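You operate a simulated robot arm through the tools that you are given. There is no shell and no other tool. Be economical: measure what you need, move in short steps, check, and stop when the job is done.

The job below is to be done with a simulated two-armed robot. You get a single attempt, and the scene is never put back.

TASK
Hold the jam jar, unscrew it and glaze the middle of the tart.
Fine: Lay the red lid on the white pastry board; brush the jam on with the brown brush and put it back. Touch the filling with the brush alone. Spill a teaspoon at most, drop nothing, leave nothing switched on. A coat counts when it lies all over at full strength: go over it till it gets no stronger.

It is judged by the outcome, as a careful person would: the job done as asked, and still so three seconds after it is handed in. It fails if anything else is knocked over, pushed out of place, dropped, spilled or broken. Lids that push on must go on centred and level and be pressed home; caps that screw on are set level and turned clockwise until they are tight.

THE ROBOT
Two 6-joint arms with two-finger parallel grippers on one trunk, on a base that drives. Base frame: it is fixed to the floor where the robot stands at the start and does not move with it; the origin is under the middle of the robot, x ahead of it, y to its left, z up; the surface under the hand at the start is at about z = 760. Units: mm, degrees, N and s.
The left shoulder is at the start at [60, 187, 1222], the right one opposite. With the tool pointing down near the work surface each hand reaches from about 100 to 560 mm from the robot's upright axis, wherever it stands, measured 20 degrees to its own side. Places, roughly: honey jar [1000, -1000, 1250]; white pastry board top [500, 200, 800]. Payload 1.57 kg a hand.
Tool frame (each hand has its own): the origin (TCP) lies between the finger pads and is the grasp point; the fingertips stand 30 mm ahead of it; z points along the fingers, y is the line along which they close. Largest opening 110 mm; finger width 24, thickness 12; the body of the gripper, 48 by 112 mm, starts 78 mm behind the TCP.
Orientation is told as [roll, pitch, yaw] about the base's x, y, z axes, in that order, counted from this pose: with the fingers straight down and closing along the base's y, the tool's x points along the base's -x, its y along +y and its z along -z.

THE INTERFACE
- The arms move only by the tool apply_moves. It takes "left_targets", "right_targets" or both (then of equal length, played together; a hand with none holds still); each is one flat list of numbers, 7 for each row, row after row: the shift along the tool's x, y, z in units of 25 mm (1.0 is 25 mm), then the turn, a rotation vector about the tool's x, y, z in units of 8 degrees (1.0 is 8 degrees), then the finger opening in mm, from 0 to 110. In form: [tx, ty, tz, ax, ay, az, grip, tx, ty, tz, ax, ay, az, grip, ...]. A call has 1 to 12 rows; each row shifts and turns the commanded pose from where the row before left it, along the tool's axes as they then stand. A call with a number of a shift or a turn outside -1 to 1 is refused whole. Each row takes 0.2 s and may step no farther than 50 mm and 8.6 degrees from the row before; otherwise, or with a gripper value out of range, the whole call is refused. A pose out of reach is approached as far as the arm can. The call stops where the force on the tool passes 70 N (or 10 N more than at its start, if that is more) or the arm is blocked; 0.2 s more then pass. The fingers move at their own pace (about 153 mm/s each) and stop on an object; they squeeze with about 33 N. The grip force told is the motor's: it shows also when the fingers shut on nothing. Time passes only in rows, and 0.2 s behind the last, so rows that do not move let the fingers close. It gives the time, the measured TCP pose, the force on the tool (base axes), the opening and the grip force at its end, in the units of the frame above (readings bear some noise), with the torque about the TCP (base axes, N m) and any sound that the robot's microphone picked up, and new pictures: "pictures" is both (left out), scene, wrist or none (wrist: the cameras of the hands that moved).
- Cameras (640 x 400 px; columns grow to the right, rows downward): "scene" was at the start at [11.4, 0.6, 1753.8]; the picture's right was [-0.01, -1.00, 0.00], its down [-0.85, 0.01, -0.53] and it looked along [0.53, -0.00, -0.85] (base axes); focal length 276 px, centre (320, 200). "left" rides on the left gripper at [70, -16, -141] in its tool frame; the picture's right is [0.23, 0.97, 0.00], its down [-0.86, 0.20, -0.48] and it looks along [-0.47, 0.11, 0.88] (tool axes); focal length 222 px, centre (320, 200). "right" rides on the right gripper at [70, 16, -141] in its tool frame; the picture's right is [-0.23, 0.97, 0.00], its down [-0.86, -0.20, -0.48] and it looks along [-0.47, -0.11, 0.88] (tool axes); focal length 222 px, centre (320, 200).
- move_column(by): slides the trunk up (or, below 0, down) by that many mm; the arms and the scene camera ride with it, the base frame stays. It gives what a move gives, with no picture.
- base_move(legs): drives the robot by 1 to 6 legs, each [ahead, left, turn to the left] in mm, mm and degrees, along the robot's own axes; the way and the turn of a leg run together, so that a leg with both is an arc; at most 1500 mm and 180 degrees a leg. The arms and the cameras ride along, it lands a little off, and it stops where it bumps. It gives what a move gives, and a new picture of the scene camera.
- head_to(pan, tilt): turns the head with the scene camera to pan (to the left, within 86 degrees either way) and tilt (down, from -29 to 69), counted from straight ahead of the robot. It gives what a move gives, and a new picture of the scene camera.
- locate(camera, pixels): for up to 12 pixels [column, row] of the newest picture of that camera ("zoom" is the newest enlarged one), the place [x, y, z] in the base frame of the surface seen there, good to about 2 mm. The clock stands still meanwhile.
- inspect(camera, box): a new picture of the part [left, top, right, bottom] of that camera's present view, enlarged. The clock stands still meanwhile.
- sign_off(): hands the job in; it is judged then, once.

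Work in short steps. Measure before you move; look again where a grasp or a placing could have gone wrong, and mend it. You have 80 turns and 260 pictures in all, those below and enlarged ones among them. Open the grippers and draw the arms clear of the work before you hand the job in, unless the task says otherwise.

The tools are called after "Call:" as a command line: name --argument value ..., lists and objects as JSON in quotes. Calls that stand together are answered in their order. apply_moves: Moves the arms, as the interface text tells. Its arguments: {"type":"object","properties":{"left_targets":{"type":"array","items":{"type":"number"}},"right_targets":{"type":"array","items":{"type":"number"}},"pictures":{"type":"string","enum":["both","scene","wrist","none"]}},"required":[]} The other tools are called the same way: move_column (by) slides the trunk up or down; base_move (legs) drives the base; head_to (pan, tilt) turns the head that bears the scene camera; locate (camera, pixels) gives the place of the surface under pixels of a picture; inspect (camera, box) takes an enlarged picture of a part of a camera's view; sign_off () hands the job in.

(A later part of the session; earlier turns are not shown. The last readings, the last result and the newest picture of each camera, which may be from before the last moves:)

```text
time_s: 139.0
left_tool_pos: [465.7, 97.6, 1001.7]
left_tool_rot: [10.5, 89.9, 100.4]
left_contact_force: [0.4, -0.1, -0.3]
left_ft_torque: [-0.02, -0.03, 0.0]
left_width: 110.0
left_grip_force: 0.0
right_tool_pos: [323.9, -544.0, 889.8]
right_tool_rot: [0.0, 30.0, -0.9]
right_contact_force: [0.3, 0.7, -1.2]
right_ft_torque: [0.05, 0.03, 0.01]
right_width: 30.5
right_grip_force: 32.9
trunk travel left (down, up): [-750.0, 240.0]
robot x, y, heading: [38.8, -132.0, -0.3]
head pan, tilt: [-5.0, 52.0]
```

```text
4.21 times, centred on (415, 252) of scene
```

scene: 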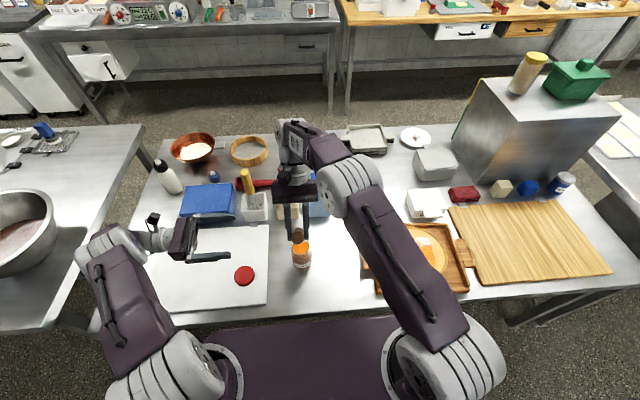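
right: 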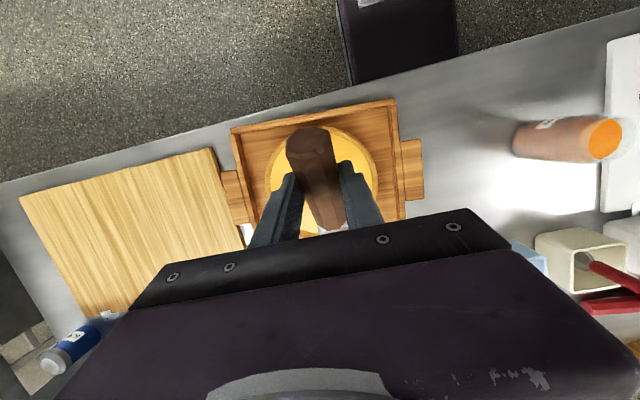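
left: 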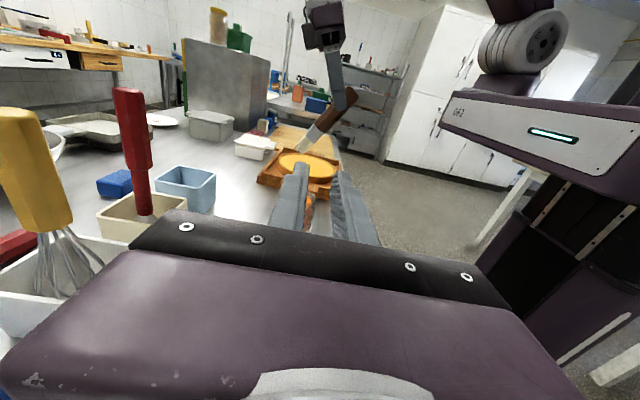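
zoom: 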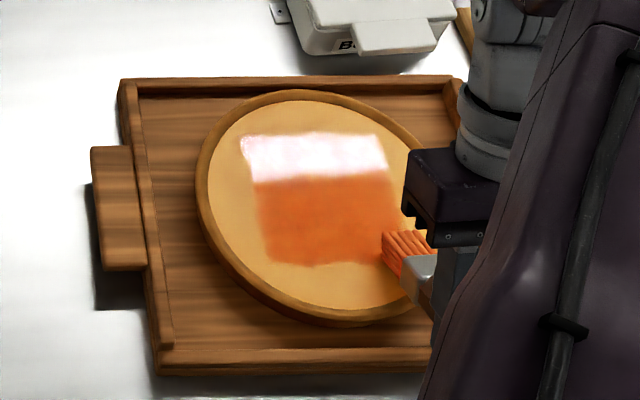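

The coat is now strong and even over the patch. I run one more pull-only pass with lanes offset by half a width, from y -552 to -447, to bring it to full strength.

Call:
apply_moves --right_targets '[-0.712, 0, -0.734, 0, 0, 0, 15, -0.852, -0.32, -0.492, 0, 0, 0, 15, -0.852, 0, -0.492, 0, 0, 0, 15, -0.852, 0, -0.492, 0, 0, 0, 15, -0.842, 0, -0.301, 0, 0, 0, 15, -0.12, 0, 0.208, 0, 0, 0, 15, 0.835, 0, 0.482, 0, 0, 0, 15, 0.835, 0, 0.482, 0, 0, 0, 15, 0.835, 0, 0.482, 0, 0, 0, 15, 0.835, 0, 0.482, 0, 0, 0, 15, 0.835, 0, 0.482, 0, 0, 0, 15]' --pictures "none"

Call:
apply_moves --right_targets '[-0.712, 0, -0.734, 0, 0, 0, 15, -0.852, 0.6, -0.492, 0, 0, 0, 15, -0.852, 0, -0.492, 0, 0, 0, 15, -0.852, 0, -0.492, 0, 0, 0, 15, -0.842, 0, -0.301, 0, 0, 0, 15, -0.1, 0, 0.173, 0, 0, 0, 15, 0.835, 0, 0.482, 0, 0, 0, 15, 0.835, 0, 0.482, 0, 0, 0, 15, 0.835, 0, 0.482, 0, 0, 0, 15, 0.835, 0, 0.482, 0, 0, 0, 15, 0.835, 0, 0.482, 0, 0, 0, 15]' --pictures "none"

Call:
apply_moves --right_targets '[-0.712, 0, -0.734, 0, 0, 0, 15, -0.852, 0.6, -0.492, 0, 0, 0, 15, -0.852, 0, -0.492, 0, 0, 0, 15, -0.852, 0, -0.492, 0, 0, 0, 15, -0.842, 0, -0.301, 0, 0, 0, 15, -0.1, 0, 0.173, 0, 0, 0, 15, 0.835, 0, 0.482, 0, 0, 0, 15, 0.835, 0, 0.482, 0, 0, 0, 15, 0.835, 0, 0.482, 0, 0, 0, 15, 0.835, 0, 0.482, 0, 0, 0, 15, 0.835, 0, 0.482, 0, 0, 0, 15]' --pictures "none"

Call:
apply_moves --right_targets '[-0.712, 0, -0.734, 0, 0, 0, 15, -0.852, 0.6, -0.492, 0, 0, 0, 15, -0.852, 0, -0.492, 0, 0, 0, 15, -0.852, 0, -0.492, 0, 0, 0, 15, -0.842, 0, -0.301, 0, 0, 0, 15, -0.1, 0, 0.173, 0, 0, 0, 15, 0.835, 0, 0.482, 0, 0, 0, 15, 0.835, 0, 0.482, 0, 0, 0, 15, 0.835, 0, 0.482, 0, 0, 0, 15, 0.835, 0, 0.482, 0, 0, 0, 15, 0.835, 0, 0.482, 0, 0, 0, 15]' --pictures "none"

Call:
inspect --camera "left" --box '[270, 100, 370, 180]'

Call:
apply_moves --right_targets '[-0.712, 0, -0.734, 0, 0, 0, 15, -0.852, 0.6, -0.492, 0, 0, 0, 15, -0.852, 0, -0.492, 0, 0, 0, 15, -0.852, 0, -0.492, 0, 0, 0, 15, -0.842, 0, -0.301, 0, 0, 0, 15, -0.1, 0, 0.173, 0, 0, 0, 15, 0.835, 0, 0.482, 0, 0, 0, 15, 0.835, 0, 0.482, 0, 0, 0, 15, 0.835, 0, 0.482, 0, 0, 0, 15, 0.835, 0, 0.482, 0, 0, 0, 15, 0.835, 0, 0.482, 0, 0, 0, 15]' --pictures "none"

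Call:
apply_moves --right_targets '[-0.712, 0, -0.734, 0, 0, 0, 15, -0.852, 0.6, -0.492, 0, 0, 0, 15, -0.852, 0, -0.492, 0, 0, 0, 15, -0.852, 0, -0.492, 0, 0, 0, 15, -0.842, 0, -0.301, 0, 0, 0, 15, -0.1, 0, 0.173, 0, 0, 0, 15, 0.835, 0, 0.482, 0, 0, 0, 15, 0.835, 0, 0.482, 0, 0, 0, 15, 0.835, 0, 0.482, 0, 0, 0, 15, 0.835, 0, 0.482, 0, 0, 0, 15, 0.835, 0, 0.482, 0, 0, 0, 15]' --pictures "none"

Call:
apply_moves --right_targets '[-0.712, 0, -0.734, 0, 0, 0, 15, -0.852, 0.6, -0.492, 0, 0, 0, 15, -0.852, 0, -0.492, 0, 0, 0, 15, -0.852, 0, -0.492, 0, 0, 0, 15, -0.842, 0, -0.301, 0, 0, 0, 15, -0.1, 0, 0.173, 0, 0, 0, 15, 0.835, 0, 0.482, 0, 0, 0, 15, 0.835, 0, 0.482, 0, 0, 0, 15, 0.835, 0, 0.482, 0, 0, 0, 15, 0.835, 0, 0.482, 0, 0, 0, 15, 0.835, 0, 0.482, 0, 0, 0, 15]' --pictures "none"

Call:
apply_moves --right_targets '[-0.712, 0, -0.734, 0, 0, 0, 15, -0.852, 0.6, -0.492, 0, 0, 0, 15, -0.852, 0, -0.492, 0, 0, 0, 15, -0.852, 0, -0.492, 0, 0, 0, 15, -0.842, 0, -0.301, 0, 0, 0, 15, -0.1, 0, 0.173, 0, 0, 0, 15, 0.835, 0, 0.482, 0, 0, 0, 15, 0.835, 0, 0.482, 0, 0, 0, 15, 0.835, 0, 0.482, 0, 0, 0, 15, 0.835, 0, 0.482, 0, 0, 0, 15, 0.835, 0, 0.482, 0, 0, 0, 15]' --pictures "none"

Call:
inspect --camera "left" --box '[270, 100, 370, 180]'

Call:
inspect --camera "scene" --box '[355, 205, 475, 300]'

Call:
locate --camera "zoom" --pixels '[[238, 140], [268, 262], [252, 200], [384, 160], [395, 200], [400, 250], [300, 265], [290, 133]]'

```text
time_s: 141.4
left_tool_pos: [464.4, 97.7, 1002.5]
left_tool_rot: [9.6, 89.8, 99.8]
left_contact_force: [-0.1, -0.5, 0.7]
left_ft_torque: [0.0, 0.03, 0.02]
left_width: 110.0
left_grip_force: 0.0
right_tool_pos: [321.4, -551.5, 886.5]
right_tool_rot: [0.0, 30.1, -1.1]
right_contact_force: [0.2, 0.1, -0.6]
right_ft_torque: [-0.01, 0.0, 0.0]
right_width: 30.4
right_grip_force: 33.1
trunk travel left (down, up): [-750.0, 240.0]
robot x, y, heading: [41.0, -128.8, -0.1]
head pan, tilt: [-5.0, 52.0]
```

```text
time_s: 143.8
left_tool_pos: [463.8, 97.8, 1001.5]
left_tool_rot: [10.3, 89.8, 100.5]
left_contact_force: [0.0, 0.3, -0.6]
left_ft_torque: [0.01, 0.01, -0.04]
left_width: 110.0
left_grip_force: 0.1
right_tool_pos: [323.4, -536.8, 885.2]
right_tool_rot: [0.0, 30.0, -1.1]
right_contact_force: [1.7, 1.2, 5.4]
right_ft_torque: [0.06, -0.75, 0.08]
right_width: 30.3
right_grip_force: 32.8
trunk travel left (down, up): [-750.0, 240.0]
robot x, y, heading: [37.5, -133.2, 0.1]
head pan, tilt: [-5.0, 52.0]
```

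```text
time_s: 146.2
left_tool_pos: [463.9, 95.9, 1002.1]
left_tool_rot: [10.7, 89.8, 100.8]
left_contact_force: [0.9, -0.5, -0.8]
left_ft_torque: [-0.01, -0.02, 0.01]
left_width: 110.1
left_grip_force: 0.0
right_tool_pos: [325.3, -520.6, 881.0]
right_tool_rot: [0.0, 30.1, -0.9]
right_contact_force: [2.0, 1.1, 4.3]
right_ft_torque: [0.08, -0.57, 0.11]
right_width: 30.1
right_grip_force: 32.9
trunk travel left (down, up): [-750.0, 240.0]
robot x, y, heading: [37.1, -128.6, 0.1]
head pan, tilt: [-5.0, 52.0]
```

```text
time_s: 148.6
left_tool_pos: [464.5, 98.3, 1002.9]
left_tool_rot: [11.7, 89.8, 101.7]
left_contact_force: [0.3, 0.2, -0.2]
left_ft_torque: [0.05, 0.04, 0.03]
left_width: 109.9
left_grip_force: 0.1
right_tool_pos: [324.8, -507.2, 882.6]
right_tool_rot: [0.0, 29.9, -1.0]
right_contact_force: [1.1, 0.5, 4.0]
right_ft_torque: [0.01, -0.53, 0.01]
right_width: 30.4
right_grip_force: 32.9
trunk travel left (down, up): [-750.0, 240.0]
robot x, y, heading: [37.3, -132.4, 0.1]
head pan, tilt: [-5.0, 52.0]
```

```text
5.00 times, centred on (320, 140) of left
```

zoom: 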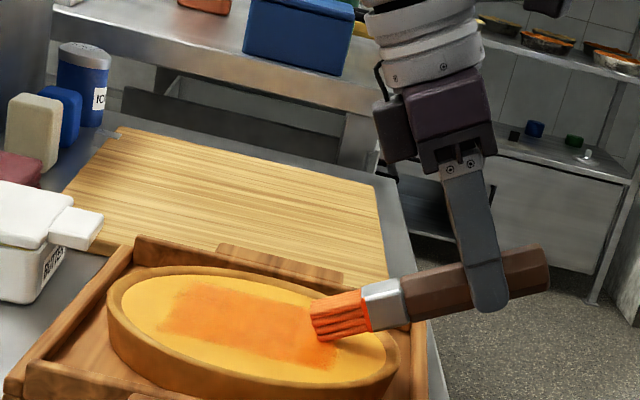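

```text
time_s: 151.0
left_tool_pos: [465.2, 98.0, 1002.3]
left_tool_rot: [9.6, 89.8, 99.7]
left_contact_force: [-0.4, 0.5, 0.7]
left_ft_torque: [-0.01, 0.0, 0.01]
left_width: 110.1
left_grip_force: 0.0
right_tool_pos: [323.4, -492.3, 880.1]
right_tool_rot: [0.0, 30.1, -0.9]
right_contact_force: [3.2, 1.3, 7.3]
right_ft_torque: [0.05, -0.93, 0.08]
right_width: 30.3
right_grip_force: 32.8
trunk travel left (down, up): [-750.0, 240.0]
robot x, y, heading: [40.5, -131.6, 0.0]
head pan, tilt: [-5.0, 52.0]
```

```text
time_s: 153.4
left_tool_pos: [464.4, 97.7, 1002.1]
left_tool_rot: [11.2, 89.8, 101.3]
left_contact_force: [0.8, -0.7, -0.2]
left_ft_torque: [0.05, 0.04, 0.0]
left_width: 109.9
left_grip_force: 0.0
right_tool_pos: [325.1, -478.0, 878.4]
right_tool_rot: [0.0, 30.1, -1.0]
right_contact_force: [-0.4, 0.7, 2.6]
right_ft_torque: [0.04, -0.33, 0.06]
right_width: 30.0
right_grip_force: 32.7
trunk travel left (down, up): [-750.0, 240.0]
robot x, y, heading: [37.9, -127.1, 0.0]
head pan, tilt: [-5.0, 52.0]
```

```text
time_s: 155.8
left_tool_pos: [464.5, 97.5, 1001.5]
left_tool_rot: [10.9, 89.9, 101.1]
left_contact_force: [0.2, 0.1, -0.4]
left_ft_torque: [0.02, 0.0, 0.01]
left_width: 110.0
left_grip_force: 0.0
right_tool_pos: [326.4, -462.3, 874.9]
right_tool_rot: [0.0, 29.9, -1.0]
right_contact_force: [0.9, 0.7, 5.3]
right_ft_torque: [0.06, -0.69, 0.05]
right_width: 30.5
right_grip_force: 32.5
trunk travel left (down, up): [-750.0, 240.0]
robot x, y, heading: [36.7, -130.7, 0.2]
head pan, tilt: [-5.0, 52.0]
```

```text
time_s: 158.2
left_tool_pos: [464.7, 97.1, 1002.9]
left_tool_rot: [10.5, 89.9, 100.7]
left_contact_force: [0.0, 0.6, 0.7]
left_ft_torque: [-0.03, -0.01, 0.0]
left_width: 109.9
left_grip_force: 0.0
right_tool_pos: [325.3, -447.8, 875.3]
right_tool_rot: [0.0, 30.0, -1.0]
right_contact_force: [1.6, -0.2, 4.1]
right_ft_torque: [0.02, -0.59, 0.07]
right_width: 30.3
right_grip_force: 32.5
trunk travel left (down, up): [-750.0, 240.0]
robot x, y, heading: [37.6, -129.2, 0.1]
head pan, tilt: [-5.0, 52.0]
```

```text
5.00 times, centred on (320, 140) of left
```

zoom: 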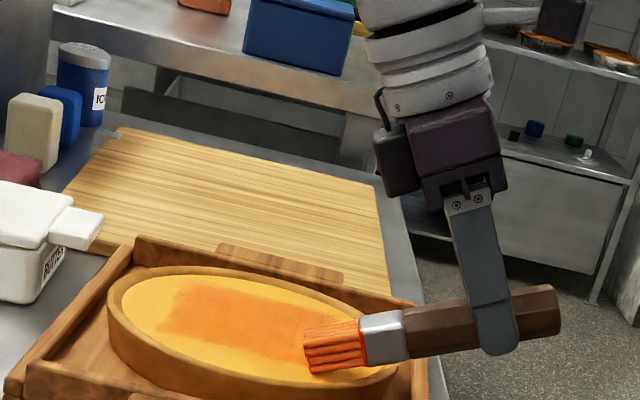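

```text
4.21 times, centred on (415, 252) of scene
```

zoom: 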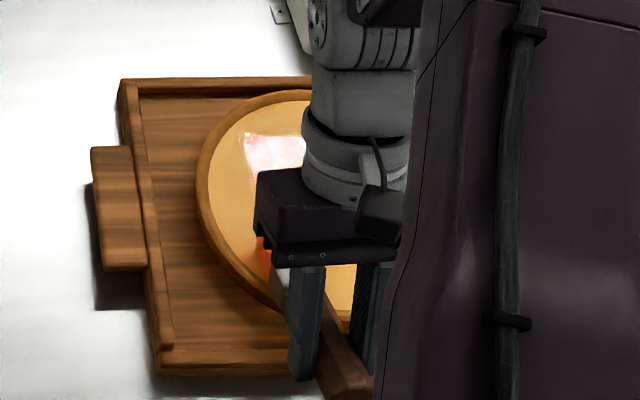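

```text
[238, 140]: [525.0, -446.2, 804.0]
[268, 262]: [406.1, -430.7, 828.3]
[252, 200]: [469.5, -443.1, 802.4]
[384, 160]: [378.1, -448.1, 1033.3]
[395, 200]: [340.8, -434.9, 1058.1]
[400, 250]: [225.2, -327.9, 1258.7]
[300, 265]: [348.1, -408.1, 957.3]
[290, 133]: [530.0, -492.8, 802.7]
```

The coated area stays within x 412–525, y -444 to -556 even though I brushed past it, so the middle is fully covered. I lift off toward the brush's place and look at the coat's evenness.

Call:
apply_moves --right_targets '[0.5, 0, -0.866, 0, 0, 0, 15, 0.5, 0, -0.866, 0, 0, 0, 15, 0.5, 0, -0.866, 0, 0, 0, 15, 0.5, 0, -0.866, 0, 0, 0, 15, 0.5, 0, -0.866, 0, 0, 0, 15, 0.5, 0, -0.866, 0, 0, 0, 15]' --pictures "none"

Call:
inspect --camera "left" --box '[275, 135, 365, 185]'

Call:
apply_moves --right_targets '[-0.447, 0.95, -0.258, 0, 0, 0, 15, -0.447, 0.95, -0.258, 0, 0, 0, 15, -0.447, 0.95, -0.258, 0, 0, 0, 15, -0.447, 0.95, -0.258, 0, 0, 0, 15, -0.447, 0.95, -0.258, 0, 0, 0, 15, -0.447, 0.95, -0.258, 0, 0, 0, 15, -0.447, 0.95, -0.258, 0, 0, 0, 15, -0.447, 0.95, -0.258, 0, 0, 0, 15]' --pictures "both"

Call:
inspect --camera "scene" --box '[355, 205, 475, 300]'

Call:
inspect --camera "right" --box '[100, 100, 320, 260]'

```text
time_s: 159.6
left_tool_pos: [465.5, 97.0, 1002.4]
left_tool_rot: [15.5, 89.9, 105.6]
left_contact_force: [0.6, 0.0, -0.3]
left_ft_torque: [-0.02, 0.01, -0.05]
left_width: 109.8
left_grip_force: 0.0
right_tool_pos: [326.4, -446.8, 1025.2]
right_tool_rot: [-0.1, 30.1, -1.0]
right_contact_force: [0.1, 0.2, -0.9]
right_ft_torque: [0.02, 0.01, -0.01]
right_width: 30.2
right_grip_force: 32.8
trunk travel left (down, up): [-750.0, 240.0]
robot x, y, heading: [37.9, -130.4, -0.1]
head pan, tilt: [-5.0, 52.0]
```

```text
7.11 times, centred on (320, 160) of left
```

zoom: 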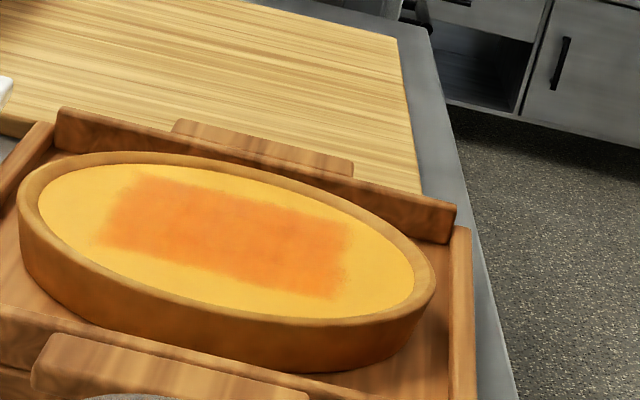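

```text
time_s: 161.4
left_tool_pos: [464.2, 97.1, 1000.8]
left_tool_rot: [33.7, 89.8, 123.8]
left_contact_force: [-0.5, 0.5, 0.1]
left_ft_torque: [0.05, 0.03, 0.0]
left_width: 110.1
left_grip_force: 0.2
right_tool_pos: [432.8, -257.7, 1023.4]
right_tool_rot: [0.0, 30.1, -1.1]
right_contact_force: [0.3, -0.2, 0.1]
right_ft_torque: [-0.03, 0.03, 0.02]
right_width: 30.3
right_grip_force: 33.4
trunk travel left (down, up): [-750.0, 240.0]
robot x, y, heading: [36.6, -130.2, -0.0]
head pan, tilt: [-5.0, 52.0]
```

scene: 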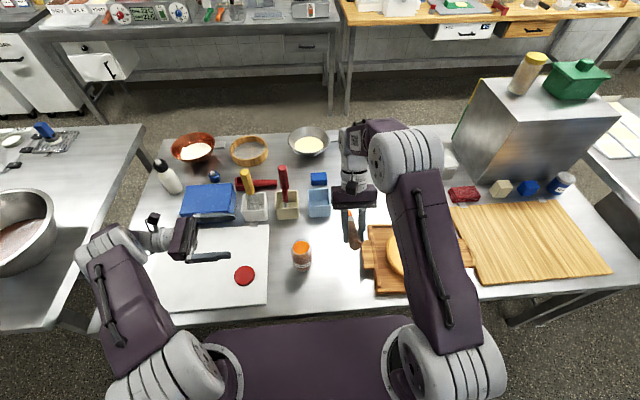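
right: 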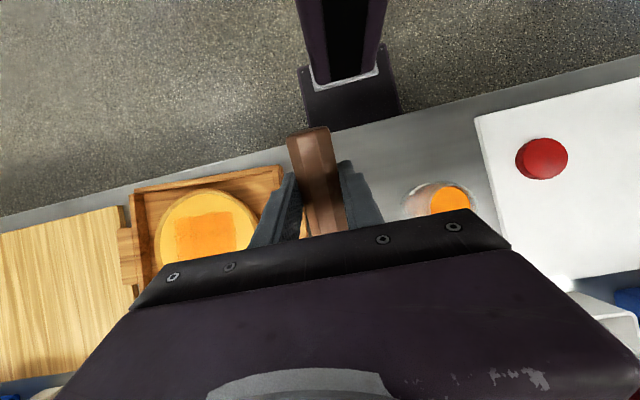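

```text
4.21 times, centred on (415, 252) of scene
```

zoom: 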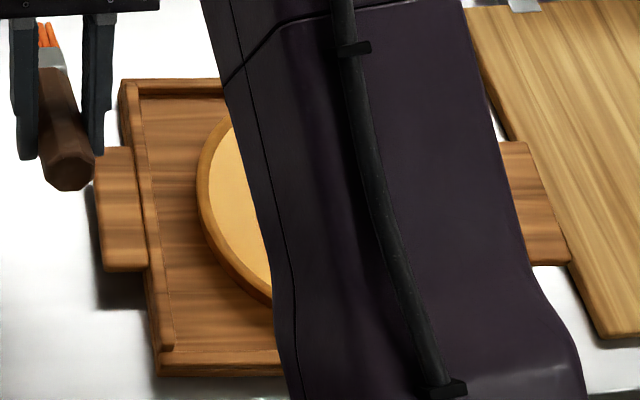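

```text
2.50 times, centred on (210, 180) of right
```

zoom: 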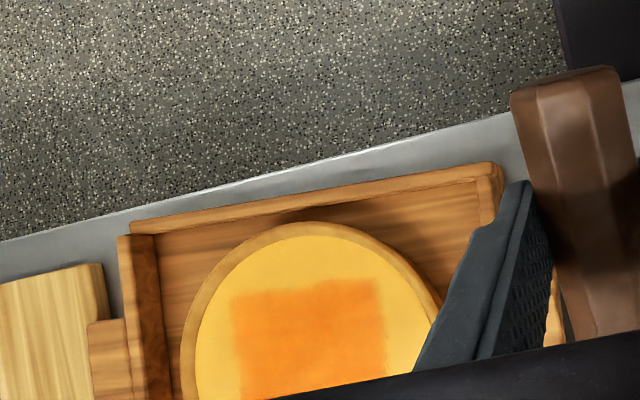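

The square looks even but I cannot be sure it is at full strength, and the bristles are still wet with jam. I drive 60 mm ahead for reach, steepen to 38°, and go over it once more with pull strokes.

Call:
base_move --legs '[[60, 0, 0]]'

Call:
apply_moves --right_targets '[0, 0, 0, 0, 1, 0, 15, 0.125, -1, 0.1, 0, 0, 0, 15, 0.125, -1, 0.1, 0, 0, 0, 15, 0.125, -1, 0.1, 0, 0, 0, 15, 0.125, -1, 0.1, 0, 0, 0, 15, 0.125, -1, 0.1, 0, 0, 0, 15, 0.125, -1, 0.1, 0, 0, 0, 15, 0.125, -1, 0.1, 0, 0, 0, 15, 0.125, -1, 0.1, 0, 0, 0, 15, 0.125, -1, 0.1, 0, 0, 0, 15, 0.125, -1, 0.1, 0, 0, 0, 15, 0.125, -1, 0.1, 0, 0, 0, 15]' --pictures "none"

Call:
apply_moves --right_targets '[0, -0.9, 0, 0, 0, 0, 15, -0.6157, 0, 0.788, 0, 0, 0, 15, -0.6157, 0, 0.788, 0, 0, 0, 15, -0.6157, 0, 0.788, 0, 0, 0, 15, -0.6157, 0, 0.788, 0, 0, 0, 15, -0.6157, 0, 0.788, 0, 0, 0, 15]' --pictures "none"

Call:
inspect --camera "left" --box '[230, 80, 390, 200]'

Call:
inspect --camera "scene" --box '[335, 225, 495, 345]'

```text
time_s: 162.4
left_tool_pos: [522.6, 97.4, 1002.7]
left_tool_rot: [-18.8, 89.8, 71.3]
left_contact_force: [-0.1, 0.2, -0.6]
left_ft_torque: [-0.01, 0.02, -0.01]
left_width: 109.9
left_grip_force: 0.1
right_tool_pos: [488.6, -258.9, 1025.0]
right_tool_rot: [0.0, 29.9, -0.9]
right_contact_force: [0.4, 0.0, -0.5]
right_ft_torque: [0.0, 0.05, 0.0]
right_width: 30.2
right_grip_force: 33.0
trunk travel left (down, up): [-750.0, 240.0]
robot x, y, heading: [96.8, -128.5, 0.2]
head pan, tilt: [-5.0, 52.0]
```

scene: 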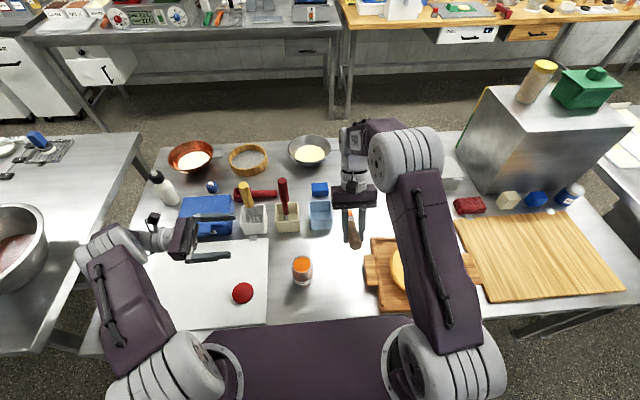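

```text
time_s: 165.0
left_tool_pos: [525.0, 95.8, 1002.1]
left_tool_rot: [17.4, 89.7, 107.7]
left_contact_force: [0.7, 0.5, -0.2]
left_ft_torque: [0.0, 0.04, 0.03]
left_width: 110.1
left_grip_force: 0.0
right_tool_pos: [444.2, -535.0, 1023.0]
right_tool_rot: [0.0, 38.0, -1.0]
right_contact_force: [-0.2, -0.8, -1.5]
right_ft_torque: [0.0, 0.03, 0.01]
right_width: 30.5
right_grip_force: 33.5
trunk travel left (down, up): [-750.0, 240.0]
robot x, y, heading: [98.5, -130.9, 0.1]
head pan, tilt: [-5.0, 52.0]
```

```text
time_s: 166.4
left_tool_pos: [525.9, 96.9, 1001.7]
left_tool_rot: [24.9, 89.7, 114.9]
left_contact_force: [-1.1, -0.5, 0.7]
left_ft_torque: [0.06, 0.03, 0.01]
left_width: 110.1
left_grip_force: 0.1
right_tool_pos: [444.1, -556.2, 897.9]
right_tool_rot: [0.0, 38.0, -1.0]
right_contact_force: [-0.8, -0.2, -0.5]
right_ft_torque: [0.0, 0.01, 0.01]
right_width: 30.3
right_grip_force: 32.9
trunk travel left (down, up): [-750.0, 240.0]
robot x, y, heading: [94.3, -129.5, 0.0]
head pan, tilt: [-5.0, 52.0]
```

```text
3.33 times, centred on (310, 140) of left
```

zoom: 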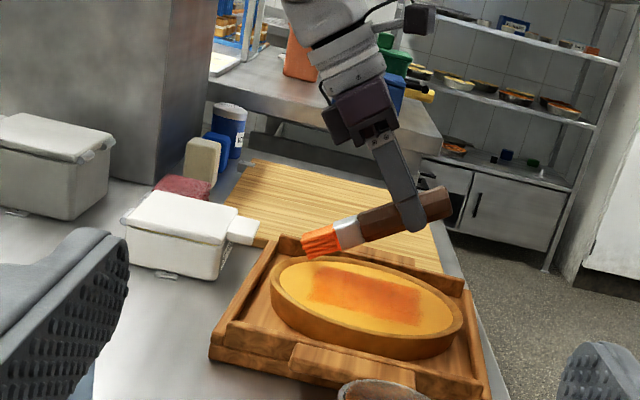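

```text
3.33 times, centred on (415, 285) of scene
```

zoom: 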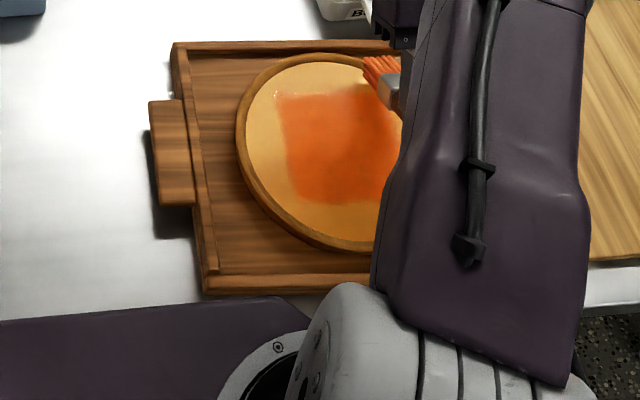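

Without the glare I see the far edge (x ~515–525) is a little lighter. I land and run eight pull lanes that start farther out to strengthen that edge.

Call:
apply_moves --right_targets '[-0.0985, 0, 0.126, 0, 0, 0, 15, -0.0985, 0, 0.126, 0, 0, 0, 15, -0.0985, 0, 0.126, 0, 0, 0, 15, -0.0985, 0, 0.126, 0, 0, 0, 15]' --pictures "none"

Call:
apply_moves --right_targets '[0.7565, 0, 0.591, 0, 0, 0, 15, 0.7565, 0, 0.591, 0, 0, 0, 15, 0.7565, 0, 0.591, 0, 0, 0, 15, 0.7565, 0, 0.591, 0, 0, 0, 15, 0.7565, 0, 0.591, 0, 0, 0, 15]' --pictures "none"

Call:
apply_moves --right_targets '[-0.521, 0, -0.763, 0, 0, 0, 15, -0.788, 0.6, -0.6157, 0, 0, 0, 15, -0.788, 0, -0.6157, 0, 0, 0, 15, -0.788, 0, -0.6157, 0, 0, 0, 15, -0.788, 0, -0.6157, 0, 0, 0, 15, -0.351, 0, -0.071, 0, 0, 0, 15, -0.111, 0, 0.142, 0, 0, 0, 15, 0.788, 0, 0.6157, 0, 0, 0, 15, 0.788, 0, 0.6157, 0, 0, 0, 15, 0.788, 0, 0.6157, 0, 0, 0, 15, 0.788, 0, 0.6157, 0, 0, 0, 15, 0.788, 0, 0.6157, 0, 0, 0, 15]' --pictures "none"

Call:
apply_moves --right_targets '[-0.521, 0, -0.763, 0, 0, 0, 15, -0.788, 0.6, -0.6157, 0, 0, 0, 15, -0.788, 0, -0.6157, 0, 0, 0, 15, -0.788, 0, -0.6157, 0, 0, 0, 15, -0.788, 0, -0.6157, 0, 0, 0, 15, -0.351, 0, -0.071, 0, 0, 0, 15, -0.111, 0, 0.142, 0, 0, 0, 15, 0.788, 0, 0.6157, 0, 0, 0, 15, 0.788, 0, 0.6157, 0, 0, 0, 15, 0.788, 0, 0.6157, 0, 0, 0, 15, 0.788, 0, 0.6157, 0, 0, 0, 15, 0.788, 0, 0.6157, 0, 0, 0, 15]' --pictures "none"

Call:
inspect --camera "left" --box '[270, 120, 370, 190]'

Call:
apply_moves --right_targets '[-0.521, 0, -0.763, 0, 0, 0, 15, -0.788, 0.6, -0.6157, 0, 0, 0, 15, -0.788, 0, -0.6157, 0, 0, 0, 15, -0.788, 0, -0.6157, 0, 0, 0, 15, -0.788, 0, -0.6157, 0, 0, 0, 15, -0.193, 0, 0.052, 0, 0, 0, 15, -0.111, 0, 0.142, 0, 0, 0, 15, 0.788, 0, 0.6157, 0, 0, 0, 15, 0.788, 0, 0.6157, 0, 0, 0, 15, 0.788, 0, 0.6157, 0, 0, 0, 15, 0.788, 0, 0.6157, 0, 0, 0, 15, 0.788, 0, 0.6157, 0, 0, 0, 15]' --pictures "none"

Call:
apply_moves --right_targets '[-0.521, 0, -0.763, 0, 0, 0, 15, -0.788, 0.6, -0.6157, 0, 0, 0, 15, -0.788, 0, -0.6157, 0, 0, 0, 15, -0.788, 0, -0.6157, 0, 0, 0, 15, -0.788, 0, -0.6157, 0, 0, 0, 15, -0.193, 0, 0.052, 0, 0, 0, 15, -0.111, 0, 0.142, 0, 0, 0, 15, 0.788, 0, 0.6157, 0, 0, 0, 15, 0.788, 0, 0.6157, 0, 0, 0, 15, 0.788, 0, 0.6157, 0, 0, 0, 15, 0.788, 0, 0.6157, 0, 0, 0, 15, 0.788, 0, 0.6157, 0, 0, 0, 15]' --pictures "none"

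Call:
apply_moves --right_targets '[-0.521, 0, -0.763, 0, 0, 0, 15, -0.788, 0.6, -0.6157, 0, 0, 0, 15, -0.788, 0, -0.6157, 0, 0, 0, 15, -0.788, 0, -0.6157, 0, 0, 0, 15, -0.788, 0, -0.6157, 0, 0, 0, 15, -0.193, 0, 0.052, 0, 0, 0, 15, -0.111, 0, 0.142, 0, 0, 0, 15, 0.788, 0, 0.6157, 0, 0, 0, 15, 0.788, 0, 0.6157, 0, 0, 0, 15, 0.788, 0, 0.6157, 0, 0, 0, 15, 0.788, 0, 0.6157, 0, 0, 0, 15, 0.788, 0, 0.6157, 0, 0, 0, 15]' --pictures "none"

Call:
apply_moves --right_targets '[-0.521, 0, -0.763, 0, 0, 0, 15, -0.788, 0.6, -0.6157, 0, 0, 0, 15, -0.788, 0, -0.6157, 0, 0, 0, 15, -0.788, 0, -0.6157, 0, 0, 0, 15, -0.788, 0, -0.6157, 0, 0, 0, 15, -0.193, 0, 0.052, 0, 0, 0, 15, -0.111, 0, 0.142, 0, 0, 0, 15, 0.788, 0, 0.6157, 0, 0, 0, 15, 0.788, 0, 0.6157, 0, 0, 0, 15, 0.788, 0, 0.6157, 0, 0, 0, 15, 0.788, 0, 0.6157, 0, 0, 0, 15, 0.788, 0, 0.6157, 0, 0, 0, 15]' --pictures "none"

Call:
apply_moves --right_targets '[-0.301, 0, -0.59, 0, 0, 0, 15, -0.788, 0.6, -0.6157, 0, 0, 0, 15, -0.788, 0, -0.6157, 0, 0, 0, 15, -0.788, 0, -0.6157, 0, 0, 0, 15, -0.788, 0, -0.6157, 0, 0, 0, 15, -0.193, 0, 0.052, 0, 0, 0, 15, -0.111, 0, 0.142, 0, 0, 0, 15, 0.788, 0, 0.6157, 0, 0, 0, 15, 0.788, 0, 0.6157, 0, 0, 0, 15, 0.788, 0, 0.6157, 0, 0, 0, 15, 0.788, 0, 0.6157, 0, 0, 0, 15, 0.788, 0, 0.6157, 0, 0, 0, 15]' --pictures "none"

Call:
inspect --camera "left" --box '[270, 120, 370, 190]'

```text
time_s: 167.4
left_tool_pos: [523.0, 97.8, 1002.8]
left_tool_rot: [-6.8, 89.9, 83.1]
left_contact_force: [-0.2, 0.2, 0.2]
left_ft_torque: [0.01, 0.01, -0.04]
left_width: 109.9
left_grip_force: 0.1
right_tool_pos: [442.0, -555.9, 884.0]
right_tool_rot: [-0.1, 38.0, -1.0]
right_contact_force: [-4.8, -1.0, 13.0]
right_ft_torque: [-0.04, -0.78, -0.09]
right_width: 30.6
right_grip_force: 32.4
trunk travel left (down, up): [-750.0, 240.0]
robot x, y, heading: [98.6, -132.8, 0.2]
head pan, tilt: [-5.0, 52.0]
```

```text
time_s: 168.6
left_tool_pos: [524.3, 97.3, 1002.2]
left_tool_rot: [12.8, 89.8, 103.0]
left_contact_force: [-0.7, 0.0, 0.5]
left_ft_torque: [0.01, -0.01, 0.02]
left_width: 109.9
left_grip_force: 0.1
right_tool_pos: [323.2, -553.2, 881.8]
right_tool_rot: [0.0, 38.0, -1.1]
right_contact_force: [0.2, 0.8, 3.0]
right_ft_torque: [0.0, -0.32, 0.03]
right_width: 30.5
right_grip_force: 33.3
trunk travel left (down, up): [-750.0, 240.0]
robot x, y, heading: [97.4, -126.8, -0.1]
head pan, tilt: [-5.0, 52.0]
```

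```text
time_s: 171.2
left_tool_pos: [524.2, 98.2, 1002.2]
left_tool_rot: [13.3, 89.9, 103.5]
left_contact_force: [-0.6, -0.7, -0.3]
left_ft_torque: [0.0, 0.01, -0.02]
left_width: 110.1
left_grip_force: 0.1
right_tool_pos: [328.1, -537.8, 880.2]
right_tool_rot: [0.0, 38.1, -1.1]
right_contact_force: [0.5, 0.8, 5.0]
right_ft_torque: [0.03, -0.62, 0.06]
right_width: 30.7
right_grip_force: 33.1
trunk travel left (down, up): [-750.0, 240.0]
robot x, y, heading: [99.2, -127.2, 0.0]
head pan, tilt: [-5.0, 52.0]
```

```text
time_s: 173.8
left_tool_pos: [524.9, 98.2, 1001.5]
left_tool_rot: [14.4, 89.8, 104.5]
left_contact_force: [0.0, 0.8, -0.2]
left_ft_torque: [0.05, 0.0, 0.0]
left_width: 110.0
left_grip_force: 0.1
right_tool_pos: [331.9, -523.8, 878.9]
right_tool_rot: [0.0, 38.0, -0.9]
right_contact_force: [0.8, 0.1, 5.2]
right_ft_torque: [0.06, -0.63, 0.04]
right_width: 30.3
right_grip_force: 32.7
trunk travel left (down, up): [-750.0, 240.0]
robot x, y, heading: [99.1, -126.0, -0.1]
head pan, tilt: [-5.0, 52.0]
```

```text
5.71 times, centred on (320, 155) of left
```

zoom: 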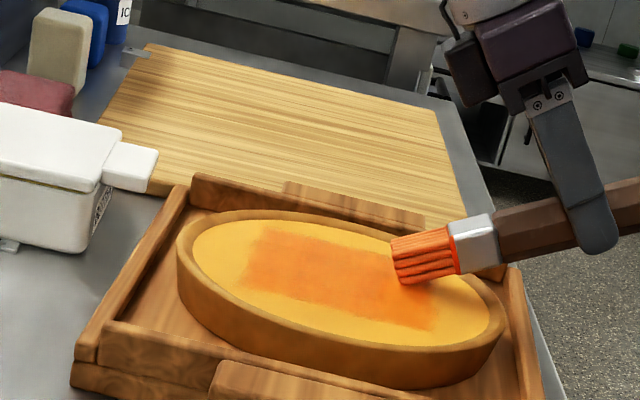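

```text
time_s: 176.4
left_tool_pos: [524.8, 97.4, 1002.5]
left_tool_rot: [11.9, 89.8, 102.2]
left_contact_force: [0.3, 0.6, -0.2]
left_ft_torque: [-0.01, -0.01, 0.0]
left_width: 109.9
left_grip_force: 0.1
right_tool_pos: [333.8, -508.9, 879.0]
right_tool_rot: [0.0, 38.2, -1.1]
right_contact_force: [0.1, 0.7, 0.0]
right_ft_torque: [0.0, 0.04, -0.03]
right_width: 30.2
right_grip_force: 33.1
trunk travel left (down, up): [-750.0, 240.0]
robot x, y, heading: [95.5, -128.6, -0.1]
head pan, tilt: [-5.0, 52.0]
```

```text
time_s: 179.0
left_tool_pos: [524.7, 98.0, 1002.1]
left_tool_rot: [13.7, 89.8, 103.8]
left_contact_force: [0.1, 0.4, 0.6]
left_ft_torque: [0.02, 0.02, -0.03]
left_width: 109.9
left_grip_force: 0.2
right_tool_pos: [333.5, -493.6, 877.1]
right_tool_rot: [0.1, 38.1, -1.0]
right_contact_force: [0.7, 0.4, 2.8]
right_ft_torque: [0.0, -0.45, 0.04]
right_width: 30.6
right_grip_force: 33.2
trunk travel left (down, up): [-750.0, 240.0]
robot x, y, heading: [96.9, -130.3, -0.0]
head pan, tilt: [-5.0, 52.0]
```

```text
time_s: 181.6
left_tool_pos: [525.0, 97.8, 1001.8]
left_tool_rot: [13.5, 89.7, 103.7]
left_contact_force: [-0.1, 0.8, -0.4]
left_ft_torque: [-0.01, -0.01, 0.04]
left_width: 110.1
left_grip_force: 0.1
right_tool_pos: [333.2, -478.8, 874.2]
right_tool_rot: [0.0, 38.0, -1.0]
right_contact_force: [0.8, -0.5, 2.5]
right_ft_torque: [0.01, -0.39, 0.06]
right_width: 30.6
right_grip_force: 32.6
trunk travel left (down, up): [-750.0, 240.0]
robot x, y, heading: [98.7, -131.5, 0.2]
head pan, tilt: [-5.0, 52.0]
```

```text
time_s: 184.2
left_tool_pos: [524.5, 97.4, 1002.8]
left_tool_rot: [14.9, 89.8, 104.9]
left_contact_force: [0.4, 0.1, 0.4]
left_ft_torque: [-0.01, 0.01, -0.02]
left_width: 109.8
left_grip_force: 0.1
right_tool_pos: [333.9, -462.8, 873.9]
right_tool_rot: [0.0, 38.0, -1.0]
right_contact_force: [1.4, 1.1, 6.8]
right_ft_torque: [0.02, -0.82, 0.05]
right_width: 30.3
right_grip_force: 33.1
trunk travel left (down, up): [-750.0, 240.0]
robot x, y, heading: [97.6, -130.1, -0.2]
head pan, tilt: [-5.0, 52.0]
```

```text
time_s: 186.8
left_tool_pos: [524.5, 97.7, 1002.0]
left_tool_rot: [13.7, 89.8, 103.9]
left_contact_force: [-0.4, 0.4, 1.1]
left_ft_torque: [0.01, 0.0, 0.0]
left_width: 110.1
left_grip_force: 0.1
right_tool_pos: [328.2, -448.3, 871.9]
right_tool_rot: [0.0, 38.0, -1.1]
right_contact_force: [0.6, 0.2, 4.0]
right_ft_torque: [-0.01, -0.46, 0.02]
right_width: 30.5
right_grip_force: 32.8
trunk travel left (down, up): [-750.0, 240.0]
robot x, y, heading: [95.8, -130.5, 0.2]
head pan, tilt: [-5.0, 52.0]
```

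```text
5.71 times, centred on (320, 155) of left
```

zoom: 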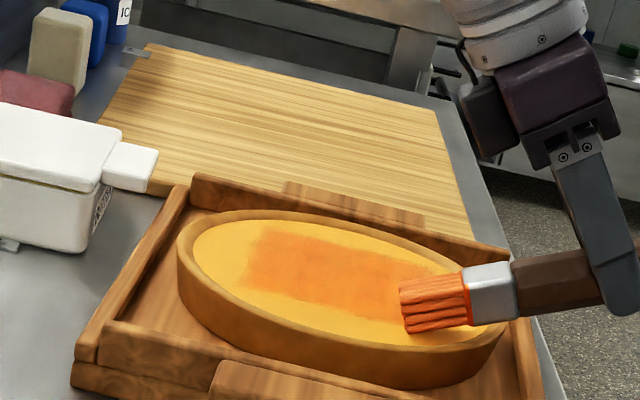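

I lift off and move sideways to view the finished coat with the right and left cameras.

Call:
apply_moves --right_targets '[0.6157, 0, -0.788, 0, 0, 0, 15, 0.6157, 0, -0.788, 0, 0, 0, 15, 0.6157, 0, -0.788, 0, 0, 0, 15, 0.6157, 0, -0.788, 0, 0, 0, 15, 0.6157, 0, -0.788, 0, 0, 0, 15, 0.6157, 0, -0.788, 0, 0, 0, 15]' --pictures "none"

Call:
apply_moves --right_targets '[0, 0.95, 0, 0, 0, 0, 15, 0, 0.95, 0, 0, 0, 0, 15, 0, 0.95, 0, 0, 0, 0, 15, 0, 0.95, 0, 0, 0, 0, 15, 0, 0.95, 0, 0, 0, 0, 15, 0, 0.95, 0, 0, 0, 0, 15, 0, 0.95, 0, 0, 0, 0, 15, 0, 0.95, 0, 0, 0, 0, 15]' --pictures "both"

Call:
inspect --camera "left" --box '[285, 145, 365, 195]'

Call:
inspect --camera "right" --box '[60, 80, 320, 260]'

Call:
inspect --camera "scene" --box '[335, 225, 495, 345]'

```text
time_s: 188.2
left_tool_pos: [523.6, 97.6, 1002.1]
left_tool_rot: [16.1, 89.9, 106.3]
left_contact_force: [0.6, 0.3, -0.2]
left_ft_torque: [0.0, -0.01, 0.04]
left_width: 110.3
left_grip_force: 0.0
right_tool_pos: [327.8, -447.9, 1022.2]
right_tool_rot: [0.0, 38.0, -1.1]
right_contact_force: [0.6, -0.4, -0.1]
right_ft_torque: [0.04, -0.01, -0.01]
right_width: 30.6
right_grip_force: 33.5
trunk travel left (down, up): [-750.0, 240.0]
robot x, y, heading: [97.8, -129.0, 0.0]
head pan, tilt: [-5.0, 52.0]
```

```text
time_s: 190.0
left_tool_pos: [524.7, 98.4, 1002.5]
left_tool_rot: [28.8, 89.8, 118.9]
left_contact_force: [0.1, 0.5, -0.5]
left_ft_torque: [-0.03, 0.03, -0.02]
left_width: 110.1
left_grip_force: 0.1
right_tool_pos: [330.8, -257.2, 1022.7]
right_tool_rot: [-0.1, 38.0, -1.0]
right_contact_force: [-0.1, 0.3, -1.0]
right_ft_torque: [-0.01, 0.01, 0.0]
right_width: 30.4
right_grip_force: 32.9
trunk travel left (down, up): [-750.0, 240.0]
robot x, y, heading: [99.7, -128.9, 0.1]
head pan, tilt: [-5.0, 52.0]
```

scene: 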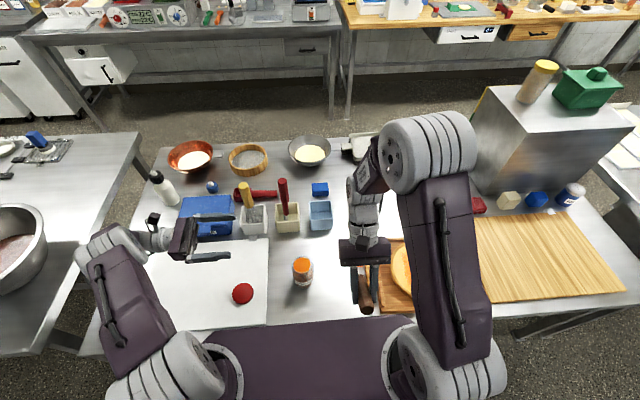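
right: 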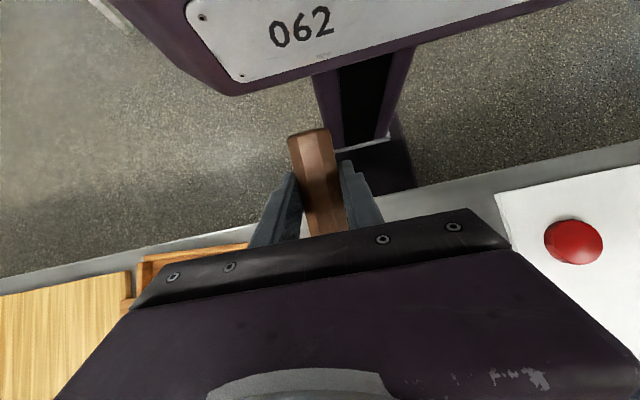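

```text
8.00 times, centred on (325, 170) of left
```

zoom: 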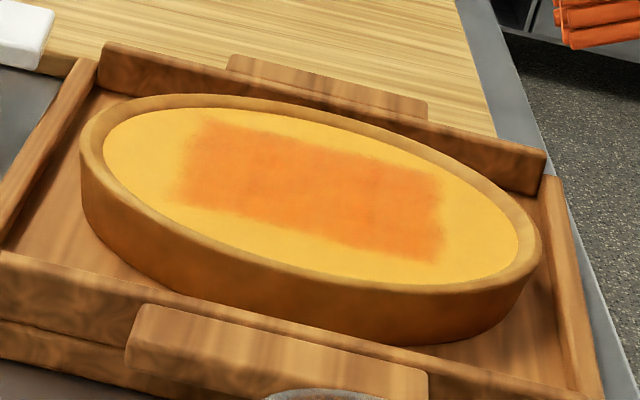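

```text
2.22 times, centred on (190, 170) of right
```

zoom: 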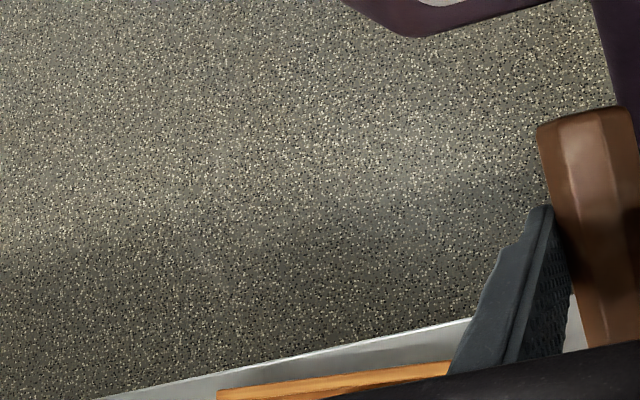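

```text
3.33 times, centred on (415, 285) of scene
```

zoom: 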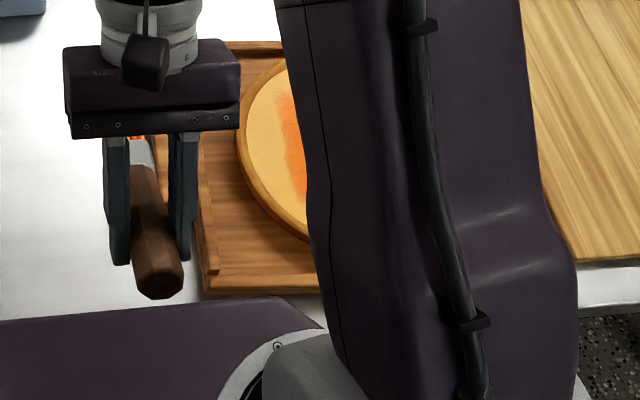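

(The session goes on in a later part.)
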